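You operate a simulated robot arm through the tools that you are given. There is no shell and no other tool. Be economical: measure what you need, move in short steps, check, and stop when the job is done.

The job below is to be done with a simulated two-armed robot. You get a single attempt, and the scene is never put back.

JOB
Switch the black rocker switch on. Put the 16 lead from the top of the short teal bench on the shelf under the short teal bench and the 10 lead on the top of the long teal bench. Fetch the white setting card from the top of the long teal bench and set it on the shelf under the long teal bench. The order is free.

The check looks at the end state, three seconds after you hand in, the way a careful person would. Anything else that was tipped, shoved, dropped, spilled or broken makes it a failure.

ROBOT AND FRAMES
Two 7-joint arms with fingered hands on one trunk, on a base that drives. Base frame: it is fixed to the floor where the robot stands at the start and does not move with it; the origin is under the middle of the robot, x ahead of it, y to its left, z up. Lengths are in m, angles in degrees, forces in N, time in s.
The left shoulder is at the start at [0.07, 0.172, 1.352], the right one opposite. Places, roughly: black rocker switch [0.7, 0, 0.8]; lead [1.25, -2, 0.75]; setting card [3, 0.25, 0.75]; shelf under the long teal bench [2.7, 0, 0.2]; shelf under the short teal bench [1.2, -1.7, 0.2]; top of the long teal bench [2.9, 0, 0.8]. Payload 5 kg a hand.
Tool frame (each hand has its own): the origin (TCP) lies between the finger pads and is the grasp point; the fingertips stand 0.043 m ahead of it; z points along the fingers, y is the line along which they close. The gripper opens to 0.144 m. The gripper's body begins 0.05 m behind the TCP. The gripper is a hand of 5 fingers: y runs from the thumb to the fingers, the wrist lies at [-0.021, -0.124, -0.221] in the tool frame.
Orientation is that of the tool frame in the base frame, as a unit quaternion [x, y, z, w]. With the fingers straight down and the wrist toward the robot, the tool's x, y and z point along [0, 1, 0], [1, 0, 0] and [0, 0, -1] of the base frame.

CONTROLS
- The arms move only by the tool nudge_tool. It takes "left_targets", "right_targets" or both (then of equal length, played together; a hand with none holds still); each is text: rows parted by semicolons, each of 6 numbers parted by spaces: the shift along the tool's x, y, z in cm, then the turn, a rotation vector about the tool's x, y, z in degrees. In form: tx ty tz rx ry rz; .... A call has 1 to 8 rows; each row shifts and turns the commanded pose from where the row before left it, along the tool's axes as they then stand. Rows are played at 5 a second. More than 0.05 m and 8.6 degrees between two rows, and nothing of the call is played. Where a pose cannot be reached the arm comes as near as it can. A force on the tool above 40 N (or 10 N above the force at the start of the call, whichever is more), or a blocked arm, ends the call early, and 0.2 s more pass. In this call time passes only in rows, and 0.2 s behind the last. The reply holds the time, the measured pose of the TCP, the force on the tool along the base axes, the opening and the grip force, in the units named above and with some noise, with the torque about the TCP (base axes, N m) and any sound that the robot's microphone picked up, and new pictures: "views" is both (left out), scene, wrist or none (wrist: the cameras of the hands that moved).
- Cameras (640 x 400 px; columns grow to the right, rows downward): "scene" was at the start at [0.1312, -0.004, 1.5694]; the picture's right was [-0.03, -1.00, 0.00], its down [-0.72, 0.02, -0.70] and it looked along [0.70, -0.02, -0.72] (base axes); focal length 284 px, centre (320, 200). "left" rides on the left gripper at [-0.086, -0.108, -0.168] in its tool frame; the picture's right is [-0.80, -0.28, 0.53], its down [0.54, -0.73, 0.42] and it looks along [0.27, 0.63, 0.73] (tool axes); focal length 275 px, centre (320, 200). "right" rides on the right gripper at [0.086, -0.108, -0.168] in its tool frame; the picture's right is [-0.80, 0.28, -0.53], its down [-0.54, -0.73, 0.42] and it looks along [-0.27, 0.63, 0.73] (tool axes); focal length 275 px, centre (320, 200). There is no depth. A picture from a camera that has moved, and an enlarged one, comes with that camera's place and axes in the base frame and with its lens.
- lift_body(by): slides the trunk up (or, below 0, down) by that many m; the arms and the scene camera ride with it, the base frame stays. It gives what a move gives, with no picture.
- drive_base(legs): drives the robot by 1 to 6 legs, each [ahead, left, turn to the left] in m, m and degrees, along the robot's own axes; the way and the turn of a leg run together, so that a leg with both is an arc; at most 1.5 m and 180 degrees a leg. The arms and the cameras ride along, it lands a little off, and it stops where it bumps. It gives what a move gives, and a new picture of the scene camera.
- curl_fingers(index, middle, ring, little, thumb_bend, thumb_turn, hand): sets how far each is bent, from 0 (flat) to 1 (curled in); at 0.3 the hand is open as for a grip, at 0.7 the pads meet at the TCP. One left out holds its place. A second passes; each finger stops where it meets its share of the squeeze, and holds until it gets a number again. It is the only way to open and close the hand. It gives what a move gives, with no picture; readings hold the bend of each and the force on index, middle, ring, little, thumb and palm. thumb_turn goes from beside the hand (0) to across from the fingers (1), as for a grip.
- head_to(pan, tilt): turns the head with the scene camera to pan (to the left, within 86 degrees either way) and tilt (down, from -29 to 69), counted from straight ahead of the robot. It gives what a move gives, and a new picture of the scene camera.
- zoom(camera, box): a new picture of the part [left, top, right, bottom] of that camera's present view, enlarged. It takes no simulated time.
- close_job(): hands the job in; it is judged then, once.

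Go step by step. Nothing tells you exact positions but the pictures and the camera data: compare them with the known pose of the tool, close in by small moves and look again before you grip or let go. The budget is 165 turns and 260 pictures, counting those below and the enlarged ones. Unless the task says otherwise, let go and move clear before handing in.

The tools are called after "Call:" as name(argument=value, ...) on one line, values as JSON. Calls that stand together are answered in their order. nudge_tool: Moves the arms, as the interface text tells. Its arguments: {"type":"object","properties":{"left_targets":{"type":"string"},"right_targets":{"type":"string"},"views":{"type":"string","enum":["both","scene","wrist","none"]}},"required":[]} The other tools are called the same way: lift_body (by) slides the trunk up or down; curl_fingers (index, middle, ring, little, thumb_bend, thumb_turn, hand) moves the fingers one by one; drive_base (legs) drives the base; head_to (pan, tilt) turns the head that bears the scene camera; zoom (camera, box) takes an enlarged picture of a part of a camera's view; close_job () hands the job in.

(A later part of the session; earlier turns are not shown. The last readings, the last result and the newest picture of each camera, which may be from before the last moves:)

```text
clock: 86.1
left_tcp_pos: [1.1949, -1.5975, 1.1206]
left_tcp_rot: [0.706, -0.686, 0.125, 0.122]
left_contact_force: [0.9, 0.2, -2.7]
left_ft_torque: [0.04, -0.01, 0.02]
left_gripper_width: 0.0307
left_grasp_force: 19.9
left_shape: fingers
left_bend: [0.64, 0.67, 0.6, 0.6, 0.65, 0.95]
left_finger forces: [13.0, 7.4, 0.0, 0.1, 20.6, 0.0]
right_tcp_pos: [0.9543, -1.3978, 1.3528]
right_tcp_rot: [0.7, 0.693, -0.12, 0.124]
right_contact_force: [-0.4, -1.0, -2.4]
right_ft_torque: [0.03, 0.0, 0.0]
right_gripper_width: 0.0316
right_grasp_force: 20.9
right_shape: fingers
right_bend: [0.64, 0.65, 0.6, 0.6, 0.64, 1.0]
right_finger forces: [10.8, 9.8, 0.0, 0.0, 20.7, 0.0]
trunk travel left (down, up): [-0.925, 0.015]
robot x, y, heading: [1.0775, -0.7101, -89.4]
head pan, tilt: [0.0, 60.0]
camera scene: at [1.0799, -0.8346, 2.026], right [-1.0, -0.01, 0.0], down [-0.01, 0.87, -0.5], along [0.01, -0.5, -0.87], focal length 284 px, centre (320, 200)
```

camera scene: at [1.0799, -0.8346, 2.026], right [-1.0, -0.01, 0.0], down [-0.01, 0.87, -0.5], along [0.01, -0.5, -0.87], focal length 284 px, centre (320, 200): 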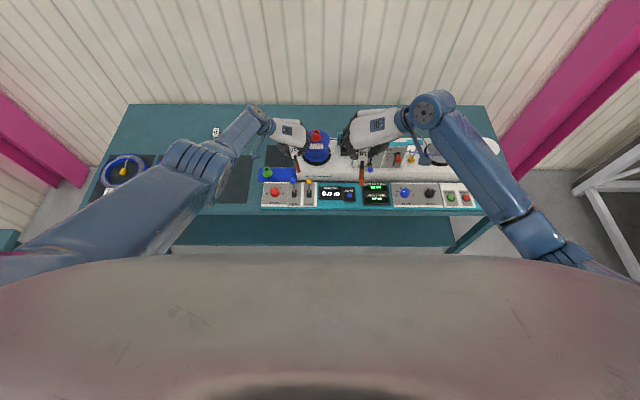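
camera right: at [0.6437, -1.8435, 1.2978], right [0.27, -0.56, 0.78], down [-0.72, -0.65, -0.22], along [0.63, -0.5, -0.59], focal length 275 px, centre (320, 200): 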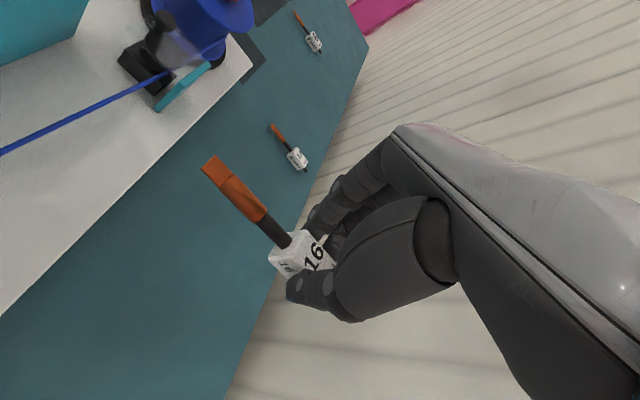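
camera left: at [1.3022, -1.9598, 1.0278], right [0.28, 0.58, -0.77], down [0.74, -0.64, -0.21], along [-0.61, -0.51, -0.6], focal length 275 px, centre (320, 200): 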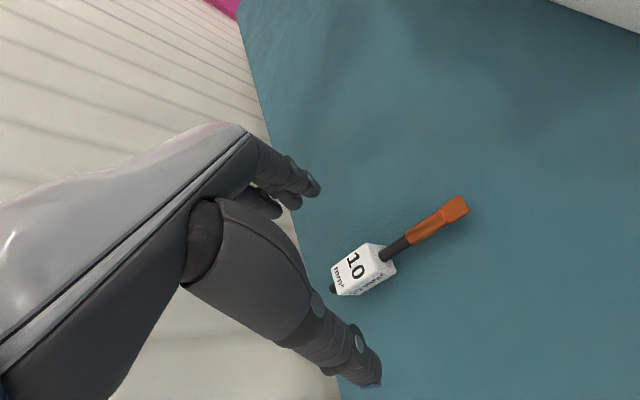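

Before lowering the trunk I must bring both hands clear in front of the bench. I pull the left hand up and back, and the right one back.

Call:
nudge_tool(left_targets="-1.35 -0.75 -4.2 0 0 0; -1.35 -0.75 -4.2 0 0 0; -1.35 -0.75 -4.2 0 0 0; -1.35 -0.75 -4.2 0 0 0; -1.35 -0.75 -4.2 0 0 0; -1.35 -0.75 -4.2 0 0 0; -1.35 -0.75 -4.2 0 0 0; -1.35 -0.75 -4.2 0 0 0", right_targets="1.88 0 -0.7 0 0 0; 1.88 0 -0.7 0 0 0; 1.88 0 -0.7 0 0 0; 1.88 0 -0.7 0 0 0; 1.88 0 -0.7 0 0 0; 1.88 0 -0.7 0 0 0; 0 0 0 0 0 0; 0 0 0 0 0 0", views="none")

Call:
nudge_tool(left_targets="-1.35 -0.75 -4.2 0 0 0; -1.35 -0.75 -4.2 0 0 0; -1.35 -0.75 -4.2 0 0 0; -1.35 -0.75 -4.2 0 0 0; -1.35 -0.75 -4.2 0 0 0", views="scene")

```text
clock: 87.9
left_tcp_pos: [1.2518, -1.377, 1.3983]
left_tcp_rot: [0.707, -0.685, 0.126, 0.122]
left_contact_force: [0.4, 0.5, -2.0]
left_ft_torque: [0.01, 0.01, 0.02]
left_gripper_width: 0.0308
left_grasp_force: 20.4
left_shape: fingers
left_bend: [0.63, 0.68, 0.6, 0.6, 0.65, 0.95]
left_finger forces: [12.7, 7.5, 0.0, 0.0, 20.5, 0.1]
right_tcp_pos: [0.9564, -1.2752, 1.3546]
right_tcp_rot: [0.7, 0.692, -0.122, 0.125]
right_contact_force: [1.0, 0.1, -1.8]
right_ft_torque: [0.01, 0.02, -0.03]
right_gripper_width: 0.0318
right_grasp_force: 20.4
right_shape: fingers
right_bend: [0.64, 0.65, 0.6, 0.6, 0.64, 1.0]
right_finger forces: [10.7, 9.7, 0.0, 0.1, 20.6, 0.0]
trunk travel left (down, up): [-0.925, 0.015]
robot x, y, heading: [1.0795, -0.7142, -89.3]
head pan, tilt: [0.0, 60.0]
```

```text
clock: 89.1
left_tcp_pos: [1.2844, -1.2374, 1.5717]
left_tcp_rot: [0.707, -0.686, 0.125, 0.122]
left_contact_force: [0.1, 0.4, -1.9]
left_ft_torque: [-0.03, 0.02, 0.03]
left_gripper_width: 0.0306
left_grasp_force: 20.4
left_shape: fingers
left_bend: [0.63, 0.68, 0.6, 0.6, 0.65, 0.95]
left_finger forces: [12.8, 7.6, 0.1, 0.0, 20.5, 0.0]
right_tcp_pos: [0.9557, -1.2748, 1.3551]
right_tcp_rot: [0.7, 0.693, -0.121, 0.126]
right_contact_force: [-0.1, -0.2, -2.3]
right_ft_torque: [0.02, -0.02, 0.04]
right_gripper_width: 0.0318
right_grasp_force: 20.8
right_shape: fingers
right_bend: [0.64, 0.65, 0.6, 0.6, 0.64, 1.0]
right_finger forces: [10.8, 9.7, 0.0, 0.1, 20.7, 0.0]
trunk travel left (down, up): [-0.925, 0.015]
robot x, y, heading: [1.0785, -0.7173, -89.5]
head pan, tilt: [0.0, 60.0]
camera scene: at [1.0797, -0.8295, 2.0262], right [-1.0, -0.01, 0.0], down [-0.01, 0.87, -0.5], along [0.01, -0.5, -0.87], focal length 284 px, centre (320, 200)
```

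scene: 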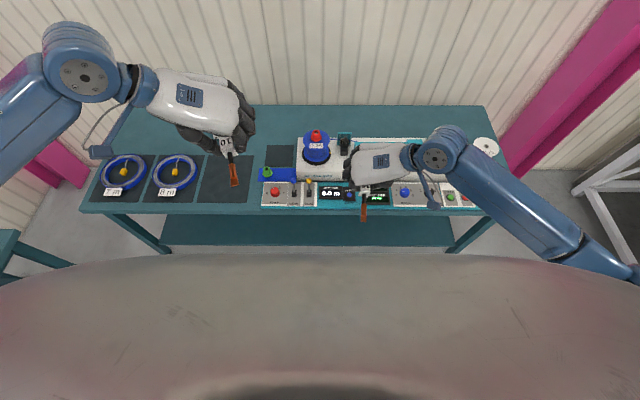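

Both hands are in front of the bench. I lower the trunk by 0.75 m and look at the shelf.

Call:
lift_body(by=-0.75)

Call:
head_to(pan=0, tilt=45)

```text
refused: -0.75 is not a number from -0.4 to 0.4
```

```text
clock: 89.9
left_tcp_pos: [1.2834, -1.2395, 1.5718]
left_tcp_rot: [0.707, -0.686, 0.126, 0.121]
left_contact_force: [-0.5, 0.1, -2.8]
left_ft_torque: [0.0, 0.03, 0.03]
left_gripper_width: 0.0305
left_grasp_force: 20.4
left_shape: fingers
left_bend: [0.63, 0.68, 0.6, 0.6, 0.65, 0.95]
left_finger forces: [12.8, 7.6, 0.0, 0.1, 20.5, 0.0]
right_tcp_pos: [0.9553, -1.2759, 1.3544]
right_tcp_rot: [0.7, 0.692, -0.121, 0.126]
right_contact_force: [0.6, -0.8, -2.0]
right_ft_torque: [-0.04, -0.01, 0.0]
right_gripper_width: 0.0318
right_grasp_force: 20.7
right_shape: fingers
right_bend: [0.64, 0.65, 0.6, 0.6, 0.64, 1.0]
right_finger forces: [10.8, 9.7, 0.1, 0.1, 20.6, 0.0]
trunk travel left (down, up): [-0.925, 0.015]
robot x, y, heading: [1.0801, -0.7156, -89.3]
head pan, tilt: [0.0, 45.0]
camera scene: at [1.0801, -0.8452, 2.0456], right [-1.0, -0.01, 0.0], down [-0.01, 0.71, -0.71], along [0.01, -0.71, -0.71], focal length 284 px, centre (320, 200)
```

scene: 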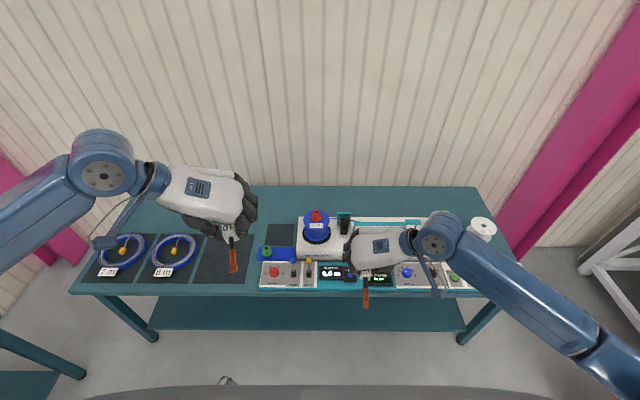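

Call:
lift_body(by=-0.4)

Call:
lift_body(by=-0.35)

Call:
head_to(pan=0, tilt=40)

```text
clock: 93.7
left_tcp_pos: [1.2847, -1.2393, 1.1713]
left_tcp_rot: [0.706, -0.686, 0.126, 0.122]
left_contact_force: [1.1, 0.2, -2.3]
left_ft_torque: [0.03, 0.0, -0.01]
left_gripper_width: 0.031
left_grasp_force: 20.1
left_shape: fingers
left_bend: [0.63, 0.68, 0.6, 0.6, 0.65, 0.95]
left_finger forces: [12.7, 7.6, 0.0, 0.1, 20.5, 0.0]
right_tcp_pos: [0.9556, -1.2762, 0.9557]
right_tcp_rot: [0.7, 0.692, -0.12, 0.125]
right_contact_force: [0.1, 0.2, -1.1]
right_ft_torque: [0.0, 0.0, -0.01]
right_gripper_width: 0.0321
right_grasp_force: 20.7
right_shape: fingers
right_bend: [0.64, 0.65, 0.6, 0.6, 0.64, 1.0]
right_finger forces: [10.7, 9.7, 0.0, 0.0, 20.6, 0.0]
trunk travel left (down, up): [-0.525, 0.415]
robot x, y, heading: [1.0767, -0.7136, -89.7]
head pan, tilt: [0.0, 45.0]
```

```text
clock: 97.2
left_tcp_pos: [1.2846, -1.24, 0.8215]
left_tcp_rot: [0.707, -0.685, 0.126, 0.122]
left_contact_force: [-0.5, -0.1, -3.3]
left_ft_torque: [0.0, 0.07, 0.0]
left_gripper_width: 0.0308
left_grasp_force: 20.8
left_shape: fingers
left_bend: [0.63, 0.68, 0.6, 0.6, 0.65, 0.95]
left_finger forces: [12.7, 7.6, 0.0, 0.0, 20.6, 0.0]
right_tcp_pos: [0.9566, -1.275, 0.605]
right_tcp_rot: [0.7, 0.692, -0.121, 0.126]
right_contact_force: [0.2, -0.1, -2.8]
right_ft_torque: [0.04, 0.01, -0.02]
right_gripper_width: 0.0318
right_grasp_force: 20.0
right_shape: fingers
right_bend: [0.64, 0.65, 0.6, 0.6, 0.64, 1.0]
right_finger forces: [10.8, 9.6, 0.1, 0.0, 20.6, 0.0]
trunk travel left (down, up): [-0.175, 0.765]
robot x, y, heading: [1.0774, -0.7129, -89.0]
head pan, tilt: [0.0, 45.0]
```

```text
clock: 97.8
left_tcp_pos: [1.2853, -1.2392, 0.8215]
left_tcp_rot: [0.706, -0.686, 0.126, 0.122]
left_contact_force: [-0.3, -0.3, -2.1]
left_ft_torque: [0.01, 0.01, 0.04]
left_gripper_width: 0.0306
left_grasp_force: 20.2
left_shape: fingers
left_bend: [0.63, 0.68, 0.6, 0.6, 0.65, 0.95]
left_finger forces: [12.7, 7.5, 0.1, 0.1, 20.5, 0.0]
right_tcp_pos: [0.955, -1.2749, 0.6052]
right_tcp_rot: [0.7, 0.692, -0.12, 0.125]
right_contact_force: [0.1, 0.7, -2.9]
right_ft_torque: [-0.01, 0.0, 0.01]
right_gripper_width: 0.0321
right_grasp_force: 20.6
right_shape: fingers
right_bend: [0.64, 0.65, 0.6, 0.6, 0.64, 1.0]
right_finger forces: [10.8, 9.7, 0.0, 0.0, 20.6, 0.1]
trunk travel left (down, up): [-0.175, 0.765]
robot x, y, heading: [1.0768, -0.7116, -89.5]
head pan, tilt: [0.0, 40.0]
camera scene: at [1.0802, -0.8499, 1.3028], right [-1.0, -0.01, 0.0], down [-0.01, 0.64, -0.77], along [0.01, -0.77, -0.64], focal length 284 px, centre (320, 200)
```

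scene: 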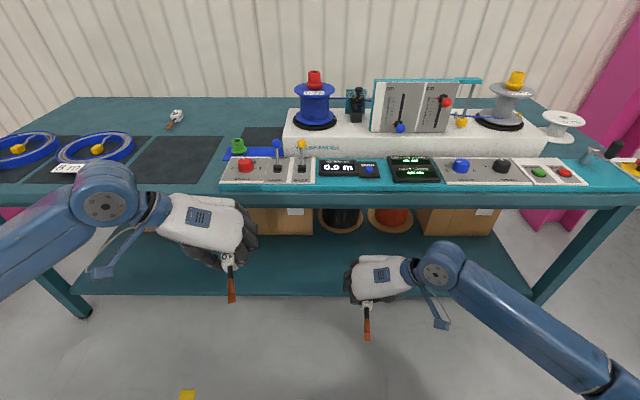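

The shelf has a clear 30 cm strip in front of the boxes (y from -1.53 to -1.85). I draw the left hand back, lower the right hand to shelf height and move up.

Call:
nudge_tool(left_targets="-3.1 0 -1.1 0 0 0; -3.1 0 -1.1 0 0 0; -3.1 0 -1.1 0 0 0; 0 0 0 0 0 0", right_targets="1.4 0 4 0 0 0; 1.4 0 4 0 0 0; 1.4 0 4 0 0 0; 1.4 0 4 0 0 0", views="none")

Call:
lift_body(by=-0.12)

Call:
drive_base(legs=[[0.13, 0, 0]])

```text
clock: 98.8
left_tcp_pos: [1.2871, -1.1752, 0.8151]
left_tcp_rot: [0.706, -0.686, 0.126, 0.122]
left_contact_force: [-0.7, -0.3, -2.4]
left_ft_torque: [0.06, 0.0, -0.01]
left_gripper_width: 0.0306
left_grasp_force: 21.1
left_shape: fingers
left_bend: [0.63, 0.68, 0.6, 0.6, 0.65, 0.95]
left_finger forces: [12.7, 7.5, 0.1, 0.1, 20.4, 0.1]
left hand out of reach, approached as far as the arm can: row 2, 3
right_tcp_pos: [0.9592, -1.2788, 0.4363]
right_tcp_rot: [0.7, 0.692, -0.121, 0.126]
right_contact_force: [-0.1, -0.3, -1.8]
right_ft_torque: [0.04, -0.03, -0.03]
right_gripper_width: 0.0318
right_grasp_force: 20.2
right_shape: fingers
right_bend: [0.64, 0.65, 0.6, 0.6, 0.64, 1.0]
right_finger forces: [10.9, 9.8, 0.0, 0.1, 20.8, 0.0]
trunk travel left (down, up): [-0.175, 0.765]
robot x, y, heading: [1.0773, -0.7116, -89.1]
head pan, tilt: [0.0, 40.0]
```

```text
clock: 100.3
left_tcp_pos: [1.2873, -1.1752, 0.6958]
left_tcp_rot: [0.706, -0.686, 0.125, 0.121]
left_contact_force: [-0.4, -0.4, -1.9]
left_ft_torque: [0.03, 0.05, 0.0]
left_gripper_width: 0.0307
left_grasp_force: 20.3
left_shape: fingers
left_bend: [0.63, 0.68, 0.6, 0.6, 0.65, 0.95]
left_finger forces: [12.7, 7.5, 0.0, 0.0, 20.5, 0.0]
right_tcp_pos: [0.9588, -1.2771, 0.3164]
right_tcp_rot: [0.701, 0.692, -0.12, 0.126]
right_contact_force: [0.0, 0.7, -2.8]
right_ft_torque: [0.0, -0.03, 0.02]
right_gripper_width: 0.0316
right_grasp_force: 20.7
right_shape: fingers
right_bend: [0.64, 0.65, 0.6, 0.6, 0.64, 1.0]
right_finger forces: [10.9, 9.6, 0.0, 0.0, 20.7, 0.1]
trunk travel left (down, up): [-0.055, 0.885]
robot x, y, heading: [1.0781, -0.714, -89.2]
head pan, tilt: [0.0, 40.0]
```

```text
clock: 101.6
left_tcp_pos: [1.289, -1.3084, 0.6953]
left_tcp_rot: [0.706, -0.686, 0.125, 0.122]
left_contact_force: [-0.2, -0.5, -2.4]
left_ft_torque: [0.08, 0.03, -0.02]
left_gripper_width: 0.0308
left_grasp_force: 20.2
left_shape: fingers
left_bend: [0.63, 0.68, 0.6, 0.6, 0.65, 0.95]
left_finger forces: [12.6, 7.4, 0.0, 0.0, 20.5, 0.0]
right_tcp_pos: [0.9616, -1.4105, 0.315]
right_tcp_rot: [0.7, 0.693, -0.12, 0.125]
right_contact_force: [0.0, -0.3, -3.2]
right_ft_torque: [0.06, 0.0, 0.0]
right_gripper_width: 0.0317
right_grasp_force: 20.7
right_shape: fingers
right_bend: [0.64, 0.65, 0.6, 0.6, 0.64, 1.0]
right_finger forces: [10.9, 9.8, 0.0, 0.1, 20.6, 0.1]
trunk travel left (down, up): [-0.055, 0.885]
robot x, y, heading: [1.082, -0.8448, -89.2]
head pan, tilt: [0.0, 40.0]
camera scene: at [1.0821, -0.9827, 1.1826], right [-1.0, -0.01, 0.0], down [-0.01, 0.64, -0.77], along [0.01, -0.77, -0.64], focal length 284 px, centre (320, 200)
```

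scene: 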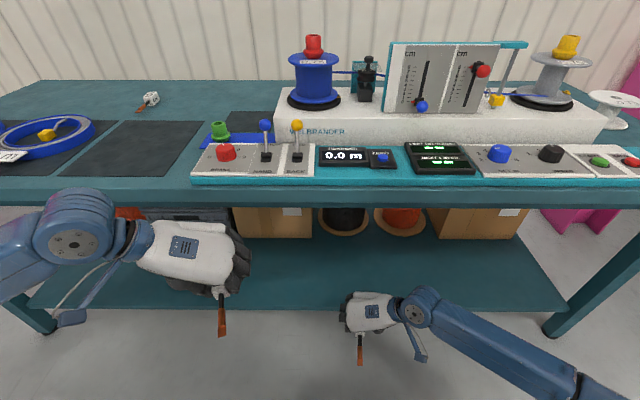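

I move the right hand forward 30 cm under the bench top at z = 0.315.

Call:
nudge_tool(right_targets="-4.04 0 1.47 0 0 0; -4.04 0 1.47 0 0 0; -4.04 0 1.47 0 0 0; -4.04 0 1.47 0 0 0; -4.04 0 1.47 0 0 0; -4.04 0 1.47 0 0 0; -4.04 0 1.47 0 0 0", views="both")

```text
clock: 103.2
left_tcp_pos: [1.29, -1.3075, 0.6951]
left_tcp_rot: [0.706, -0.686, 0.124, 0.122]
left_contact_force: [0.7, -0.3, -2.0]
left_ft_torque: [0.03, 0.01, 0.0]
left_gripper_width: 0.0306
left_grasp_force: 20.1
left_shape: fingers
left_bend: [0.63, 0.68, 0.6, 0.6, 0.65, 0.95]
left_finger forces: [12.6, 7.4, 0.0, 0.0, 20.5, 0.0]
right_tcp_pos: [0.9588, -1.7101, 0.3138]
right_tcp_rot: [0.699, 0.693, -0.121, 0.124]
right_contact_force: [-0.7, 0.8, -3.1]
right_ft_torque: [-0.04, -0.03, 0.03]
right_gripper_width: 0.0316
right_grasp_force: 20.2
right_shape: fingers
right_bend: [0.64, 0.65, 0.6, 0.6, 0.64, 1.0]
right_finger forces: [10.7, 9.5, 0.0, 0.0, 20.5, 0.0]
trunk travel left (down, up): [-0.055, 0.885]
robot x, y, heading: [1.081, -0.8445, -89.3]
head pan, tilt: [0.0, 40.0]
camera scene: at [1.0827, -0.982, 1.1828], right [-1.0, -0.01, 0.0], down [-0.01, 0.64, -0.77], along [0.01, -0.77, -0.64], focal length 284 px, centre (320, 200)
camera right: at [0.8498, -1.5712, 0.4423], right [0.27, -0.57, 0.78], down [-0.73, -0.65, -0.22], along [0.63, -0.51, -0.59], focal length 275 px, centre (320, 200)
```

scene: 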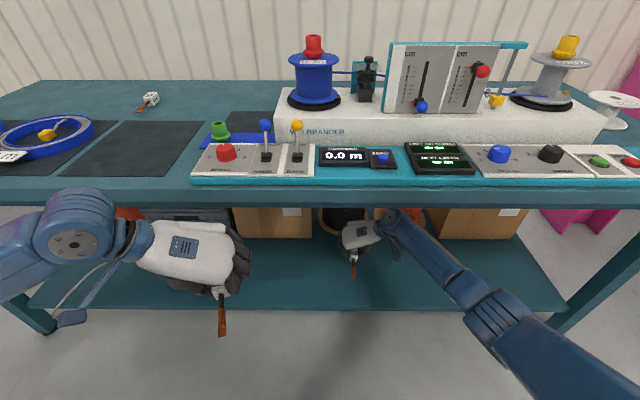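
right: 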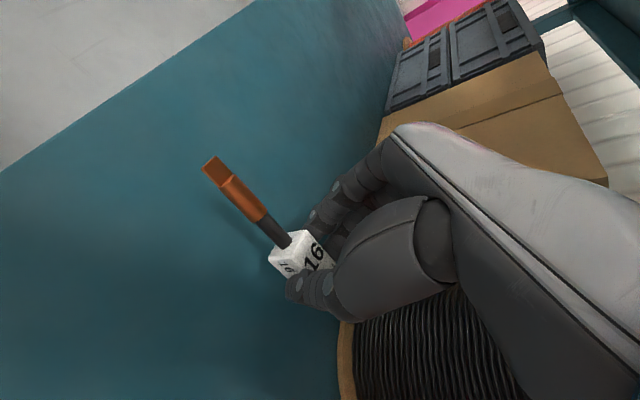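

The lead is over the free strip. I draw back 3 cm from the black spool and lower until it touches.

Call:
nudge_tool(right_targets="2.8 0 -1 0 0 0; 1.1 0 3 0 0 0; 0.51 0 1.41 0 0 0; 0.34 0 0.94 0 0 0; 0.27 0 0.75 0 0 0; 0.27 0 0.75 0 0 0; 0.27 0 0.75 0 0 0", views="both")

```text
clock: 104.8
left_tcp_pos: [1.2889, -1.3067, 0.6946]
left_tcp_rot: [0.706, -0.687, 0.126, 0.123]
left_contact_force: [0.0, -1.0, -1.8]
left_ft_torque: [0.06, 0.02, -0.01]
left_gripper_width: 0.0306
left_grasp_force: 21.1
left_shape: fingers
left_bend: [0.63, 0.68, 0.6, 0.6, 0.65, 0.95]
left_finger forces: [12.6, 7.6, 0.1, 0.0, 20.5, 0.0]
right_tcp_pos: [0.9618, -1.6877, 0.2486]
right_tcp_rot: [0.7, 0.691, -0.122, 0.13]
right_contact_force: [-0.7, 4.5, 19.7]
right_ft_torque: [0.0, 0.15, -0.04]
right_gripper_width: 0.0316
right_grasp_force: 23.3
right_shape: fingers
right_bend: [0.64, 0.65, 0.6, 0.6, 0.65, 1.0]
right_finger forces: [11.3, 11.7, 0.0, 0.0, 23.8, 0.0]
trunk travel left (down, up): [-0.055, 0.885]
robot x, y, heading: [1.0807, -0.8405, -89.3]
head pan, tilt: [0.0, 40.0]
stopped in row 7 (right hand): the force on the tool passed its limit at 48 N (the readings are from after the stop); the commanded pose is now the measured one
camera scene: at [1.0822, -0.9799, 1.1831], right [-1.0, -0.01, 0.0], down [-0.01, 0.64, -0.77], along [0.01, -0.77, -0.64], focal length 284 px, centre (320, 200)
camera right: at [0.8525, -1.5466, 0.3745], right [0.27, -0.56, 0.78], down [-0.73, -0.65, -0.22], along [0.63, -0.51, -0.58], focal length 275 px, centre (320, 200)
```

scene: 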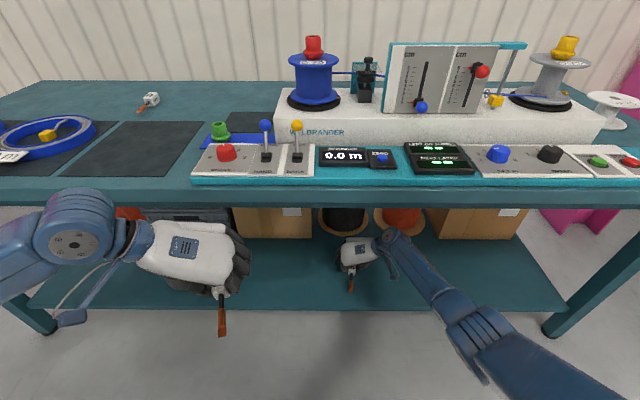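
right: 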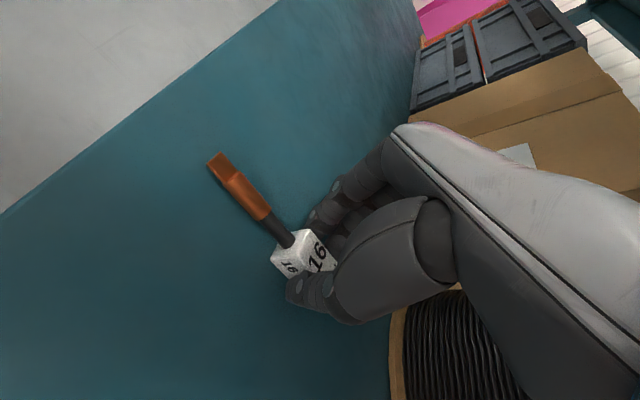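

It rests on the shelf. I ease 2 mm up and open gently.

Call:
nudge_tool(right_targets="-0.06 0 -0.15 0 0 0", views="none")

Call:
curl_fingers(hand="right", index=0.52, middle=0.52, ring=0.5, little=0.5, thumb_bend=0.5)

Call:
curl_fingers(hand="right", index=0.35, middle=0.35, ring=0.4, little=0.4, thumb_bend=0.3)

Call:
zoom(camera="right", box=[180, 120, 440, 400])

```text
clock: 105.2
left_tcp_pos: [1.2891, -1.3058, 0.6958]
left_tcp_rot: [0.707, -0.685, 0.126, 0.122]
left_contact_force: [0.0, 0.5, -2.6]
left_ft_torque: [0.02, 0.02, -0.01]
left_gripper_width: 0.0308
left_grasp_force: 20.1
left_shape: fingers
left_bend: [0.63, 0.68, 0.6, 0.6, 0.65, 0.95]
left_finger forces: [12.5, 7.6, 0.1, 0.0, 20.4, 0.0]
right_tcp_pos: [0.9625, -1.6857, 0.2486]
right_tcp_rot: [0.7, 0.691, -0.121, 0.131]
right_contact_force: [0.7, -2.1, 15.9]
right_ft_torque: [-0.26, 0.02, -0.05]
right_gripper_width: 0.0319
right_grasp_force: 22.2
right_shape: fingers
right_bend: [0.64, 0.65, 0.6, 0.6, 0.65, 1.0]
right_finger forces: [11.9, 11.9, 0.0, 0.0, 22.8, 0.1]
trunk travel left (down, up): [-0.055, 0.885]
robot x, y, heading: [1.0779, -0.846, -89.0]
head pan, tilt: [0.0, 40.0]
```

```text
clock: 106.2
left_tcp_pos: [1.29, -1.3053, 0.6961]
left_tcp_rot: [0.707, -0.686, 0.126, 0.123]
left_contact_force: [0.4, -0.6, -1.8]
left_ft_torque: [0.01, 0.01, -0.01]
left_gripper_width: 0.0307
left_grasp_force: 20.1
left_shape: fingers
left_bend: [0.63, 0.68, 0.6, 0.6, 0.65, 0.95]
left_finger forces: [12.6, 7.6, 0.0, 0.1, 20.5, 0.1]
right_tcp_pos: [0.961, -1.6844, 0.2478]
right_tcp_rot: [0.699, 0.692, -0.121, 0.13]
right_contact_force: [-5.9, 1.3, 18.7]
right_ft_torque: [-0.01, -0.15, 0.04]
right_gripper_width: 0.0543
right_grasp_force: 9.4
right_shape: fingers
right_bend: [0.6, 0.52, 0.5, 0.5, 0.5, 1.0]
right_finger forces: [18.6, 0.1, 0.1, 0.0, 0.0, 0.0]
trunk travel left (down, up): [-0.055, 0.885]
robot x, y, heading: [1.0804, -0.8473, -89.3]
head pan, tilt: [0.0, 40.0]
```

```text
clock: 107.2
left_tcp_pos: [1.2903, -1.3081, 0.6958]
left_tcp_rot: [0.706, -0.686, 0.126, 0.122]
left_contact_force: [-0.8, -0.3, -1.7]
left_ft_torque: [0.01, 0.01, 0.03]
left_gripper_width: 0.0304
left_grasp_force: 20.5
left_shape: fingers
left_bend: [0.63, 0.68, 0.6, 0.6, 0.65, 0.95]
left_finger forces: [12.6, 7.6, 0.0, 0.0, 20.5, 0.0]
right_tcp_pos: [0.9619, -1.6836, 0.2443]
right_tcp_rot: [0.699, 0.692, -0.12, 0.129]
right_contact_force: [-0.7, 0.6, 0.4]
right_ft_torque: [-0.01, 0.0, 0.01]
right_gripper_width: 0.141
right_grasp_force: 0.2
right_shape: fingers
right_bend: [0.35, 0.35, 0.4, 0.4, 0.3, 0.98]
right_finger forces: [0.0, 0.0, 0.0, 0.0, 0.1, 0.1]
trunk travel left (down, up): [-0.055, 0.885]
robot x, y, heading: [1.0787, -0.845, -89.3]
head pan, tilt: [0.0, 40.0]
```

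```text
1.43 times, centred on (310, 260) of right
camera zoom: at [0.8527, -1.5449, 0.372], right [0.27, -0.56, 0.78], down [-0.73, -0.65, -0.22], along [0.63, -0.51, -0.59], focal length 393 px, centre (334, 114)
```

zoom: 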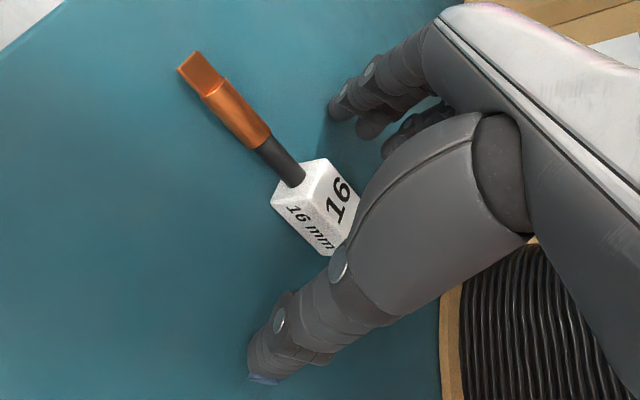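

Lead 16 lies flat on the shelf. I rise and withdraw the hand.

Call:
nudge_tool(right_targets="-1.4 0 -3.8 0 0 0; -1.4 0 -3.8 0 0 0; -0.7 0 -1.9 0 0 0; 4.2 0 -1.54 0 0 0; 4.2 0 -1.54 0 0 0; 4.2 0 -1.54 0 0 0; 4.2 0 -1.54 0 0 0; 4.2 0 -1.54 0 0 0", views="none")

Call:
nudge_tool(right_targets="4.2 0 -1.54 0 0 0; 4.2 0 -1.54 0 0 0", views="scene")

Call:
zoom(camera="scene", box=[300, 220, 420, 300])

```text
clock: 109.0
left_tcp_pos: [1.2901, -1.3067, 0.6959]
left_tcp_rot: [0.707, -0.685, 0.125, 0.122]
left_contact_force: [0.3, -0.4, -2.6]
left_ft_torque: [0.04, 0.03, -0.01]
left_gripper_width: 0.0307
left_grasp_force: 20.9
left_shape: fingers
left_bend: [0.63, 0.68, 0.6, 0.6, 0.65, 0.95]
left_finger forces: [12.6, 7.6, 0.1, 0.0, 20.5, 0.1]
right_tcp_pos: [0.9617, -1.4615, 0.3482]
right_tcp_rot: [0.7, 0.692, -0.121, 0.13]
right_contact_force: [0.8, -0.4, 0.7]
right_ft_torque: [0.04, -0.01, 0.0]
right_gripper_width: 0.1409
right_grasp_force: 0.1
right_shape: fingers
right_bend: [0.35, 0.35, 0.4, 0.4, 0.3, 0.97]
right_finger forces: [0.0, 0.1, 0.1, 0.0, 0.0, 0.1]
trunk travel left (down, up): [-0.055, 0.885]
robot x, y, heading: [1.0778, -0.8433, -89.2]
head pan, tilt: [0.0, 40.0]
```

```text
clock: 109.6
left_tcp_pos: [1.2886, -1.3072, 0.6954]
left_tcp_rot: [0.707, -0.685, 0.124, 0.122]
left_contact_force: [0.3, 0.2, -1.4]
left_ft_torque: [0.03, 0.02, 0.01]
left_gripper_width: 0.0306
left_grasp_force: 20.4
left_shape: fingers
left_bend: [0.63, 0.68, 0.6, 0.6, 0.65, 0.95]
left_finger forces: [12.6, 7.5, 0.1, 0.0, 20.5, 0.0]
right_tcp_pos: [0.9632, -1.3712, 0.3461]
right_tcp_rot: [0.699, 0.692, -0.121, 0.131]
right_contact_force: [0.6, -0.2, 0.9]
right_ft_torque: [0.0, 0.02, 0.02]
right_gripper_width: 0.1412
right_grasp_force: 0.1
right_shape: fingers
right_bend: [0.35, 0.35, 0.4, 0.4, 0.3, 0.97]
right_finger forces: [0.1, 0.0, 0.0, 0.0, 0.0, 0.1]
trunk travel left (down, up): [-0.055, 0.885]
robot x, y, heading: [1.08, -0.8409, -89.2]
head pan, tilt: [0.0, 40.0]
camera scene: at [1.0821, -0.9809, 1.1829], right [-1.0, -0.01, 0.0], down [-0.01, 0.64, -0.77], along [0.01, -0.77, -0.64], focal length 284 px, centre (320, 200)
```

scene: 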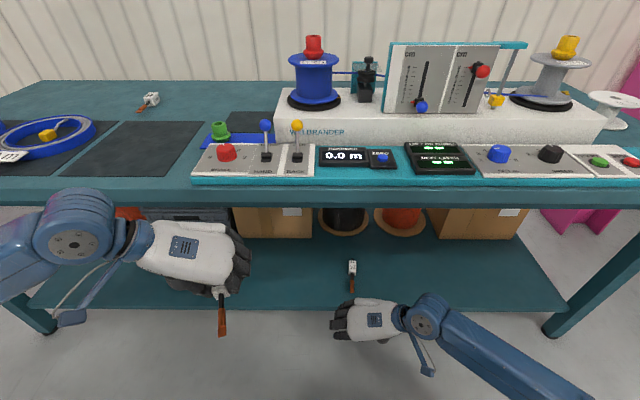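

```text
5.00 times, centred on (360, 260) of scene
camera zoom: at [1.0821, -0.9809, 1.1829], right [-1.0, -0.01, 0.0], down [-0.01, 0.64, -0.77], along [0.01, -0.77, -0.64], focal length 1418 px, centre (120, -100)
```

zoom: 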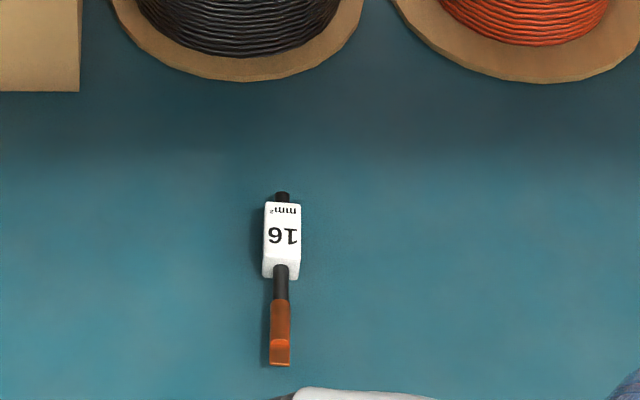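

Lead 16 lies fine. I back off, raise the trunk and drive to the long teal bench.

Call:
drive_base(legs=[[-0.12, 0, 0]])

Call:
lift_body(by=0.4)

Call:
lift_body(by=0.35)

Call:
drive_base(legs=[[0, 0, 89.3], [0.75, 0, 0], [0, 0.55, 0]])

```text
clock: 110.8
left_tcp_pos: [1.2891, -1.1859, 0.6962]
left_tcp_rot: [0.707, -0.685, 0.127, 0.122]
left_contact_force: [0.1, 1.1, -1.5]
left_ft_torque: [0.0, 0.0, 0.0]
left_gripper_width: 0.0308
left_grasp_force: 20.0
left_shape: fingers
left_bend: [0.63, 0.68, 0.6, 0.6, 0.65, 0.95]
left_finger forces: [12.6, 7.6, 0.0, 0.1, 20.5, 0.0]
right_tcp_pos: [0.9622, -1.2505, 0.3466]
right_tcp_rot: [0.699, 0.693, -0.121, 0.13]
right_contact_force: [0.3, 0.7, 1.1]
right_ft_torque: [-0.01, -0.02, 0.0]
right_gripper_width: 0.1407
right_grasp_force: 0.0
right_shape: fingers
right_bend: [0.35, 0.35, 0.4, 0.4, 0.3, 0.97]
right_finger forces: [0.0, 0.0, 0.0, 0.1, 0.0, 0.1]
trunk travel left (down, up): [-0.055, 0.885]
robot x, y, heading: [1.0793, -0.7212, -89.2]
head pan, tilt: [0.0, 40.0]
camera scene: at [1.0805, -0.8594, 1.1831], right [-1.0, -0.01, 0.0], down [-0.01, 0.64, -0.77], along [0.01, -0.77, -0.64], focal length 284 px, centre (320, 200)
```

scene: 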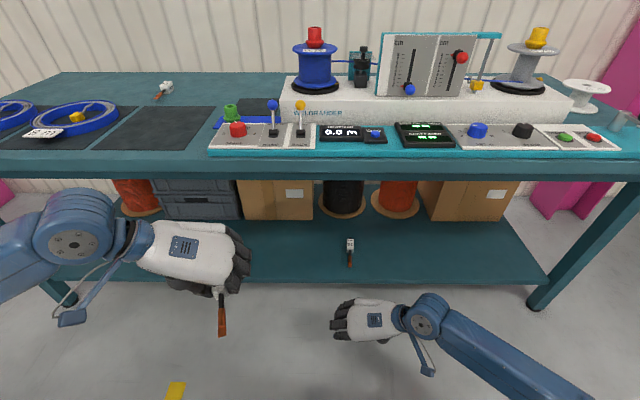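

```text
clock: 114.6
left_tcp_pos: [1.2896, -1.1858, 1.0957]
left_tcp_rot: [0.707, -0.685, 0.126, 0.121]
left_contact_force: [0.6, -0.5, -2.5]
left_ft_torque: [0.07, -0.01, -0.02]
left_gripper_width: 0.0307
left_grasp_force: 20.7
left_shape: fingers
left_bend: [0.63, 0.68, 0.6, 0.6, 0.65, 0.95]
left_finger forces: [12.6, 7.6, 0.0, 0.0, 20.4, 0.1]
right_tcp_pos: [0.9631, -1.2497, 0.7456]
right_tcp_rot: [0.699, 0.693, -0.121, 0.129]
right_contact_force: [0.1, -0.4, -0.3]
right_ft_torque: [0.04, 0.03, 0.01]
right_gripper_width: 0.141
right_grasp_force: 0.1
right_shape: fingers
right_bend: [0.35, 0.35, 0.4, 0.4, 0.3, 0.97]
right_finger forces: [0.0, 0.1, 0.1, 0.0, 0.0, 0.0]
trunk travel left (down, up): [-0.455, 0.485]
robot x, y, heading: [1.0763, -0.7265, -88.9]
head pan, tilt: [0.0, 40.0]
```

```text
clock: 118.0
left_tcp_pos: [1.2887, -1.1867, 1.4448]
left_tcp_rot: [0.707, -0.685, 0.125, 0.122]
left_contact_force: [-0.1, 0.5, -1.8]
left_ft_torque: [0.03, 0.01, -0.01]
left_gripper_width: 0.0305
left_grasp_force: 20.6
left_shape: fingers
left_bend: [0.63, 0.68, 0.6, 0.6, 0.65, 0.95]
left_finger forces: [12.6, 7.7, 0.1, 0.0, 20.5, 0.0]
right_tcp_pos: [0.9633, -1.2508, 1.0966]
right_tcp_rot: [0.699, 0.693, -0.121, 0.13]
right_contact_force: [-0.2, -0.5, 1.6]
right_ft_torque: [0.0, 0.02, -0.02]
right_gripper_width: 0.1409
right_grasp_force: 0.0
right_shape: fingers
right_bend: [0.35, 0.35, 0.4, 0.4, 0.3, 0.97]
right_finger forces: [0.1, 0.1, 0.0, 0.0, 0.1, 0.1]
trunk travel left (down, up): [-0.805, 0.135]
robot x, y, heading: [1.079, -0.7229, -89.3]
head pan, tilt: [0.0, 40.0]
```

```text
clock: 128.7
left_tcp_pos: [2.271, 0.0496, 1.4463]
left_tcp_rot: [0.985, 0.018, 0.174, -0.004]
left_contact_force: [0.7, -0.4, -1.8]
left_ft_torque: [0.05, 0.04, 0.0]
left_gripper_width: 0.0306
left_grasp_force: 20.1
left_shape: fingers
left_bend: [0.63, 0.68, 0.6, 0.6, 0.65, 0.95]
left_finger forces: [12.7, 7.6, 0.1, 0.1, 20.5, 0.1]
right_tcp_pos: [2.3371, -0.2753, 1.0955]
right_tcp_rot: [0.002, 0.984, 0.008, 0.177]
right_contact_force: [-0.6, -0.7, -0.5]
right_ft_torque: [0.01, 0.04, 0.02]
right_gripper_width: 0.1406
right_grasp_force: 0.0
right_shape: fingers
right_bend: [0.35, 0.35, 0.4, 0.4, 0.3, 0.97]
right_finger forces: [0.0, 0.1, 0.0, 0.1, 0.0, 0.1]
trunk travel left (down, up): [-0.805, 0.135]
robot x, y, heading: [1.8121, -0.1595, 1.1]
head pan, tilt: [0.0, 40.0]
camera scene: at [1.9458, -0.1625, 1.9329], right [0.02, -1.0, 0.0], down [-0.64, -0.01, -0.77], along [0.77, 0.02, -0.64], focal length 284 px, centre (320, 200)
```

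scene: 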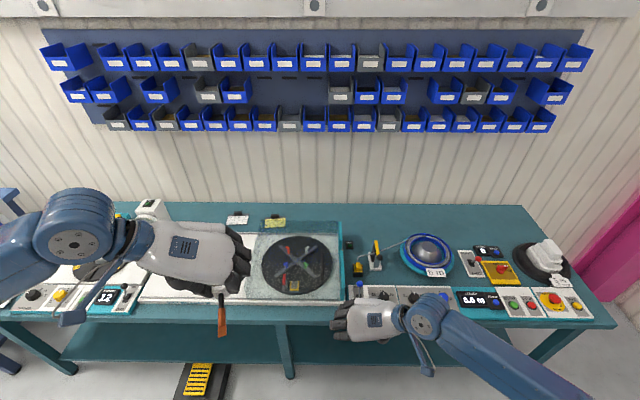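

I am now in front of the long bench. I see a white and a yellowish card at the back; I enlarge.

Call:
zoom(camera="scene", box=[200, 195, 360, 295])

Call:
zoom(camera="scene", box=[330, 200, 610, 330])

Call:
head_to(pan=35, tilt=40)

```text
4.00 times, centred on (280, 245) of scene
camera zoom: at [1.9458, -0.1625, 1.9329], right [0.02, -1.0, 0.0], down [-0.64, -0.01, -0.77], along [0.77, 0.02, -0.64], focal length 1135 px, centre (480, 20)
```

zoom: 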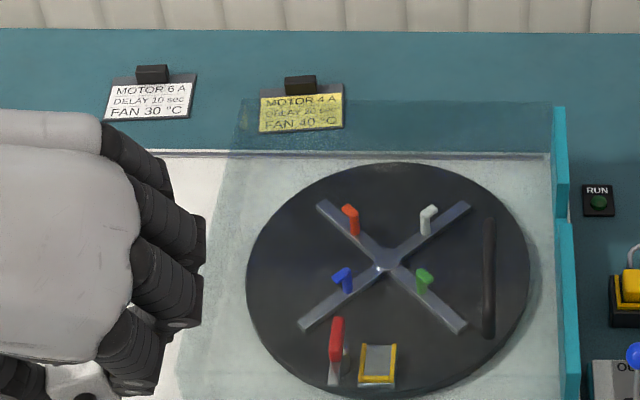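

```text
2.29 times, centred on (470, 265) of scene
camera zoom: at [1.9458, -0.1625, 1.9329], right [0.02, -1.0, 0.0], down [-0.64, -0.01, -0.77], along [0.77, 0.02, -0.64], focal length 648 px, centre (-23, 51)
```

zoom: 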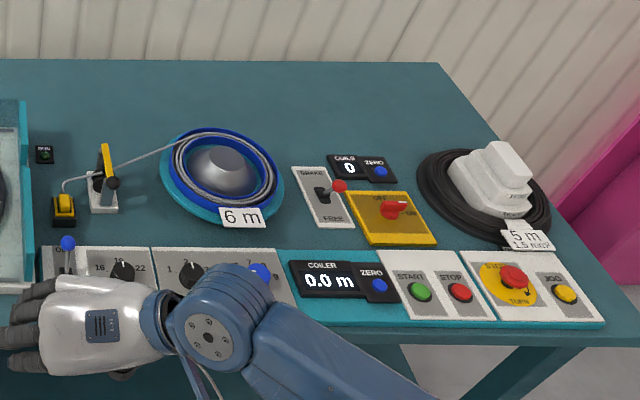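

```text
clock: 129.7
left_tcp_pos: [2.2709, 0.0532, 1.4447]
left_tcp_rot: [0.985, 0.018, 0.174, -0.003]
left_contact_force: [0.3, 0.1, -2.4]
left_ft_torque: [0.0, 0.01, -0.02]
left_gripper_width: 0.0308
left_grasp_force: 20.8
left_shape: fingers
left_bend: [0.63, 0.68, 0.6, 0.6, 0.65, 0.95]
left_finger forces: [12.6, 7.6, 0.1, 0.0, 20.4, 0.0]
right_tcp_pos: [2.3377, -0.2725, 1.0958]
right_tcp_rot: [0.0, 0.984, 0.007, 0.177]
right_contact_force: [0.3, 0.3, 0.3]
right_ft_torque: [0.01, 0.02, 0.0]
right_gripper_width: 0.141
right_grasp_force: 0.0
right_shape: fingers
right_bend: [0.35, 0.35, 0.4, 0.4, 0.3, 0.97]
right_finger forces: [0.0, 0.0, 0.0, 0.0, 0.0, 0.1]
trunk travel left (down, up): [-0.805, 0.135]
robot x, y, heading: [1.808, -0.1586, 1.3]
head pan, tilt: [35.0, 40.0]
camera scene: at [1.9295, -0.1096, 1.9328], right [0.59, -0.81, 0.0], down [-0.52, -0.38, -0.77], along [0.62, 0.45, -0.64], focal length 284 px, centre (320, 200)
```

scene: 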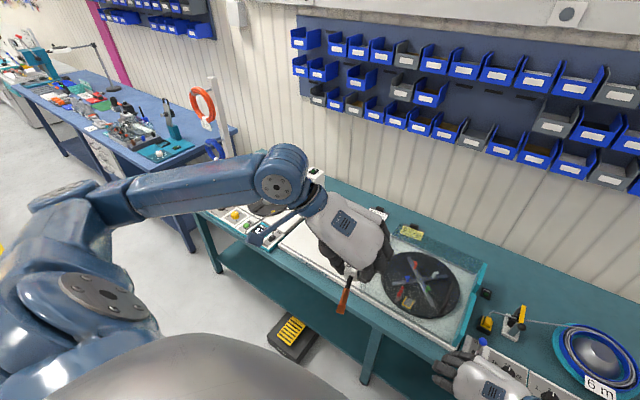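

The white card "MOTOR 6 A" lies near (3.1, 0.34), with a dark clip as handle. First I set lead 10 down on the free area at the back right of this bench, near (3.07, -0.92). I raise the right hand clear and drive there.

Call:
nudge_tool(right_targets="-1.6 0 -4.4 0 0 0; -1.6 0 -4.4 0 0 0; -1.6 0 -4.4 0 0 0; -1.6 0 -4.4 0 0 0; -1.6 0 -4.4 0 0 0; -1.6 0 -4.4 0 0 0", views="none")

Call:
drive_base(legs=[[0, -0.87, -1.3], [0.25, 0, 0]])

Call:
head_to(pan=0, tilt=45)

```text
clock: 131.1
left_tcp_pos: [2.2714, 0.0521, 1.4448]
left_tcp_rot: [0.985, 0.018, 0.174, -0.003]
left_contact_force: [0.4, 0.3, -2.2]
left_ft_torque: [-0.04, 0.03, 0.02]
left_gripper_width: 0.0308
left_grasp_force: 20.3
left_shape: fingers
left_bend: [0.63, 0.68, 0.6, 0.6, 0.65, 0.95]
left_finger forces: [12.5, 7.6, 0.1, 0.0, 20.5, 0.1]
right_tcp_pos: [2.3386, -0.2766, 1.3744]
right_tcp_rot: [0.001, 0.984, 0.006, 0.176]
right_contact_force: [-0.1, -0.4, -0.3]
right_ft_torque: [-0.03, 0.01, -0.03]
right_gripper_width: 0.1407
right_grasp_force: 0.1
right_shape: fingers
right_bend: [0.35, 0.35, 0.4, 0.4, 0.3, 0.98]
right_finger forces: [0.1, 0.0, 0.1, 0.0, 0.0, 0.1]
trunk travel left (down, up): [-0.805, 0.135]
robot x, y, heading: [1.8132, -0.1604, 0.9]
head pan, tilt: [35.0, 40.0]
```

```text
clock: 137.2
left_tcp_pos: [2.5299, -0.8326, 1.4487]
left_tcp_rot: [0.984, 0.007, 0.176, -0.001]
left_contact_force: [-1.3, 0.1, -2.8]
left_ft_torque: [-0.04, -0.09, 0.0]
left_gripper_width: 0.0309
left_grasp_force: 20.3
left_shape: fingers
left_bend: [0.63, 0.68, 0.6, 0.6, 0.65, 0.95]
left_finger forces: [12.6, 7.7, 0.0, 0.0, 20.5, 0.0]
right_tcp_pos: [2.5898, -1.1627, 1.3765]
right_tcp_rot: [0.012, 0.984, 0.005, 0.179]
right_contact_force: [-0.5, 0.6, -0.1]
right_ft_torque: [-0.01, -0.07, 0.03]
right_gripper_width: 0.1408
right_grasp_force: 0.0
right_shape: fingers
right_bend: [0.35, 0.35, 0.4, 0.4, 0.3, 0.98]
right_finger forces: [0.0, 0.0, 0.0, 0.0, 0.1, 0.0]
trunk travel left (down, up): [-0.805, 0.135]
robot x, y, heading: [2.0721, -1.0369, -0.0]
head pan, tilt: [35.0, 40.0]
camera scene: at [2.1824, -0.9873, 1.9335], right [0.57, -0.82, 0.0], down [-0.52, -0.37, -0.77], along [0.63, 0.44, -0.64], focal length 284 px, centre (320, 200)
```

scene: 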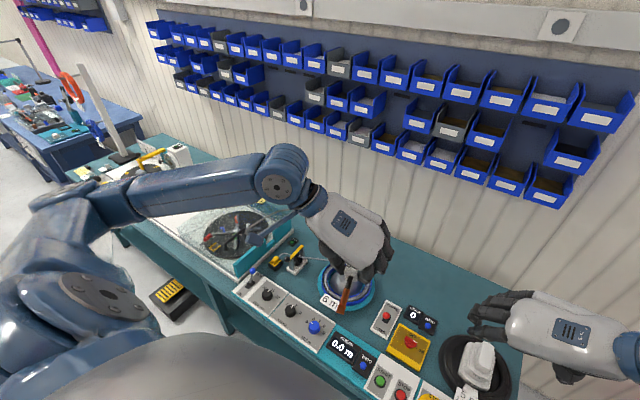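

```text
clock: 138.2
left_tcp_pos: [2.5373, -0.8333, 1.4457]
left_tcp_rot: [0.985, 0.006, 0.173, -0.001]
left_contact_force: [-0.3, 0.3, -2.3]
left_ft_torque: [-0.03, 0.07, 0.0]
left_gripper_width: 0.0307
left_grasp_force: 20.4
left_shape: fingers
left_bend: [0.63, 0.68, 0.6, 0.6, 0.65, 0.95]
left_finger forces: [12.7, 7.7, 0.0, 0.0, 20.5, 0.0]
right_tcp_pos: [2.597, -1.1638, 1.3756]
right_tcp_rot: [0.012, 0.984, 0.005, 0.177]
right_contact_force: [0.9, -0.4, 0.0]
right_ft_torque: [0.03, 0.04, -0.01]
right_gripper_width: 0.1408
right_grasp_force: 0.0
right_shape: fingers
right_bend: [0.35, 0.35, 0.4, 0.4, 0.3, 0.98]
right_finger forces: [0.0, 0.0, 0.0, 0.1, 0.0, 0.1]
trunk travel left (down, up): [-0.805, 0.135]
robot x, y, heading: [2.0717, -1.0318, -0.0]
head pan, tilt: [0.0, 45.0]
camera scene: at [2.2047, -1.0368, 1.9254], right [0.0, -1.0, 0.0], down [-0.71, 0.0, -0.71], along [0.71, 0.0, -0.71], focal length 284 px, centre (320, 200)
```

scene: 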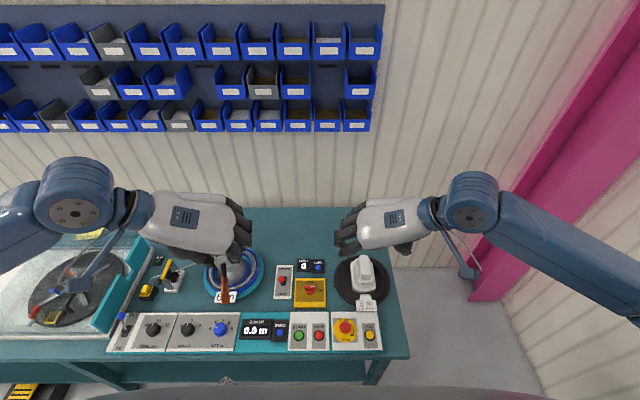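

A clear patch lies at the back around (3.1, -0.94). I move up to the bench, lower the trunk a little and carry the lead there.

Call:
drive_base(legs=[[0.16, 0, 0]])

Call:
lift_body(by=-0.15)

Call:
nudge_tool(left_targets="2.25 0.87 4.07 0 0 0; 2.25 0.87 4.07 0 0 0; 2.25 0.87 4.07 0 0 0; 2.25 0.87 4.07 0 0 0; 2.25 0.87 4.07 0 0 0; 2.25 0.87 4.07 0 0 0; 2.25 0.87 4.07 0 0 0; 2.25 0.87 4.07 0 0 0", views="both")

```text
clock: 139.6
left_tcp_pos: [2.6896, -0.8303, 1.4468]
left_tcp_rot: [0.985, 0.008, 0.175, -0.001]
left_contact_force: [-0.7, 0.5, -2.1]
left_ft_torque: [-0.01, -0.01, -0.01]
left_gripper_width: 0.0307
left_grasp_force: 20.1
left_shape: fingers
left_bend: [0.63, 0.68, 0.6, 0.6, 0.65, 0.95]
left_finger forces: [12.6, 7.7, 0.0, 0.0, 20.5, 0.1]
right_tcp_pos: [2.752, -1.1617, 1.3761]
right_tcp_rot: [0.011, 0.984, 0.005, 0.178]
right_contact_force: [0.0, -0.2, 0.8]
right_ft_torque: [0.01, -0.03, 0.03]
right_gripper_width: 0.1408
right_grasp_force: 0.1
right_shape: fingers
right_bend: [0.35, 0.35, 0.4, 0.4, 0.3, 0.98]
right_finger forces: [0.1, 0.0, 0.0, 0.0, 0.0, 0.0]
trunk travel left (down, up): [-0.805, 0.135]
robot x, y, heading: [2.2298, -1.038, 0.3]
head pan, tilt: [0.0, 45.0]
camera scene: at [2.3562, -1.0362, 1.926], right [0.0, -1.0, 0.0], down [-0.71, 0.0, -0.71], along [0.71, 0.0, -0.71], focal length 284 px, centre (320, 200)
```

scene: 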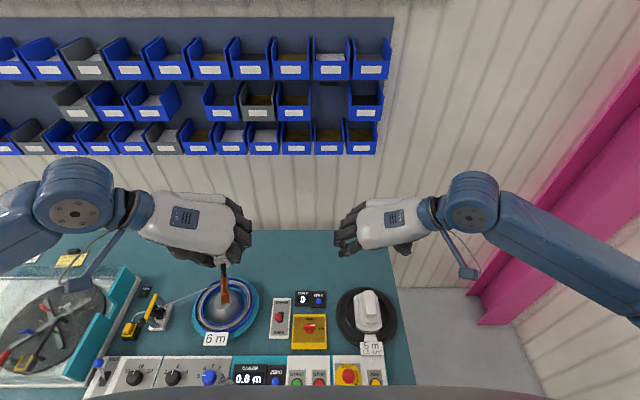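

```text
clock: 141.3
left_tcp_pos: [2.6932, -0.831, 1.2952]
left_tcp_rot: [0.985, 0.009, 0.175, -0.002]
left_contact_force: [-0.7, -0.4, -2.7]
left_ft_torque: [0.0, 0.01, 0.01]
left_gripper_width: 0.0303
left_grasp_force: 20.5
left_shape: fingers
left_bend: [0.63, 0.68, 0.6, 0.6, 0.65, 0.95]
left_finger forces: [12.5, 7.7, 0.1, 0.1, 20.5, 0.1]
right_tcp_pos: [2.7544, -1.1614, 1.2243]
right_tcp_rot: [0.011, 0.984, 0.005, 0.177]
right_contact_force: [0.5, -1.2, -0.1]
right_ft_torque: [-0.01, 0.01, 0.03]
right_gripper_width: 0.1408
right_grasp_force: 0.1
right_shape: fingers
right_bend: [0.35, 0.35, 0.4, 0.4, 0.3, 0.98]
right_finger forces: [0.1, 0.0, 0.1, 0.0, 0.1, 0.0]
trunk travel left (down, up): [-0.655, 0.285]
robot x, y, heading: [2.224, -1.0343, -0.1]
head pan, tilt: [0.0, 45.0]
```

```text
clock: 143.1
left_tcp_pos: [2.9782, -0.8973, 1.0494]
left_tcp_rot: [0.985, 0.009, 0.174, -0.001]
left_contact_force: [0.2, 1.0, -2.5]
left_ft_torque: [-0.05, 0.09, -0.02]
left_gripper_width: 0.0307
left_grasp_force: 19.8
left_shape: fingers
left_bend: [0.63, 0.68, 0.6, 0.6, 0.65, 0.95]
left_finger forces: [12.5, 7.7, 0.0, 0.0, 20.6, 0.0]
right_tcp_pos: [2.7558, -1.1614, 1.2244]
right_tcp_rot: [0.01, 0.984, 0.006, 0.175]
right_contact_force: [0.6, -0.9, 0.4]
right_ft_torque: [0.03, 0.05, 0.01]
right_gripper_width: 0.1407
right_grasp_force: 0.1
right_shape: fingers
right_bend: [0.35, 0.35, 0.4, 0.4, 0.3, 0.98]
right_finger forces: [0.0, 0.0, 0.0, 0.0, 0.0, 0.1]
trunk travel left (down, up): [-0.655, 0.285]
robot x, y, heading: [2.231, -1.0358, 0.3]
head pan, tilt: [0.0, 45.0]
camera scene: at [2.3638, -1.0374, 1.7754], right [0.0, -1.0, 0.0], down [-0.71, 0.0, -0.71], along [0.71, 0.0, -0.71], focal length 284 px, centre (320, 200)
camera left: at [2.839, -0.7909, 1.178], right [-0.57, 0.27, -0.77], down [0.64, 0.74, -0.21], along [0.51, -0.62, -0.6], focal length 275 px, centre (320, 200)
```

scene: 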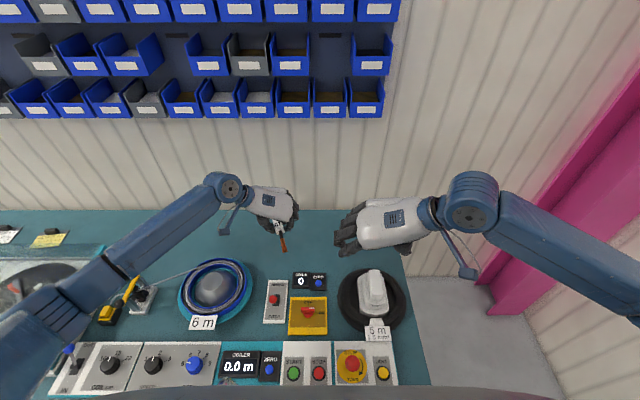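
left: 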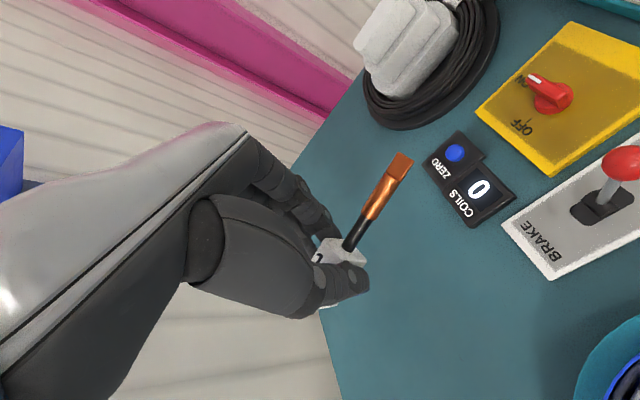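

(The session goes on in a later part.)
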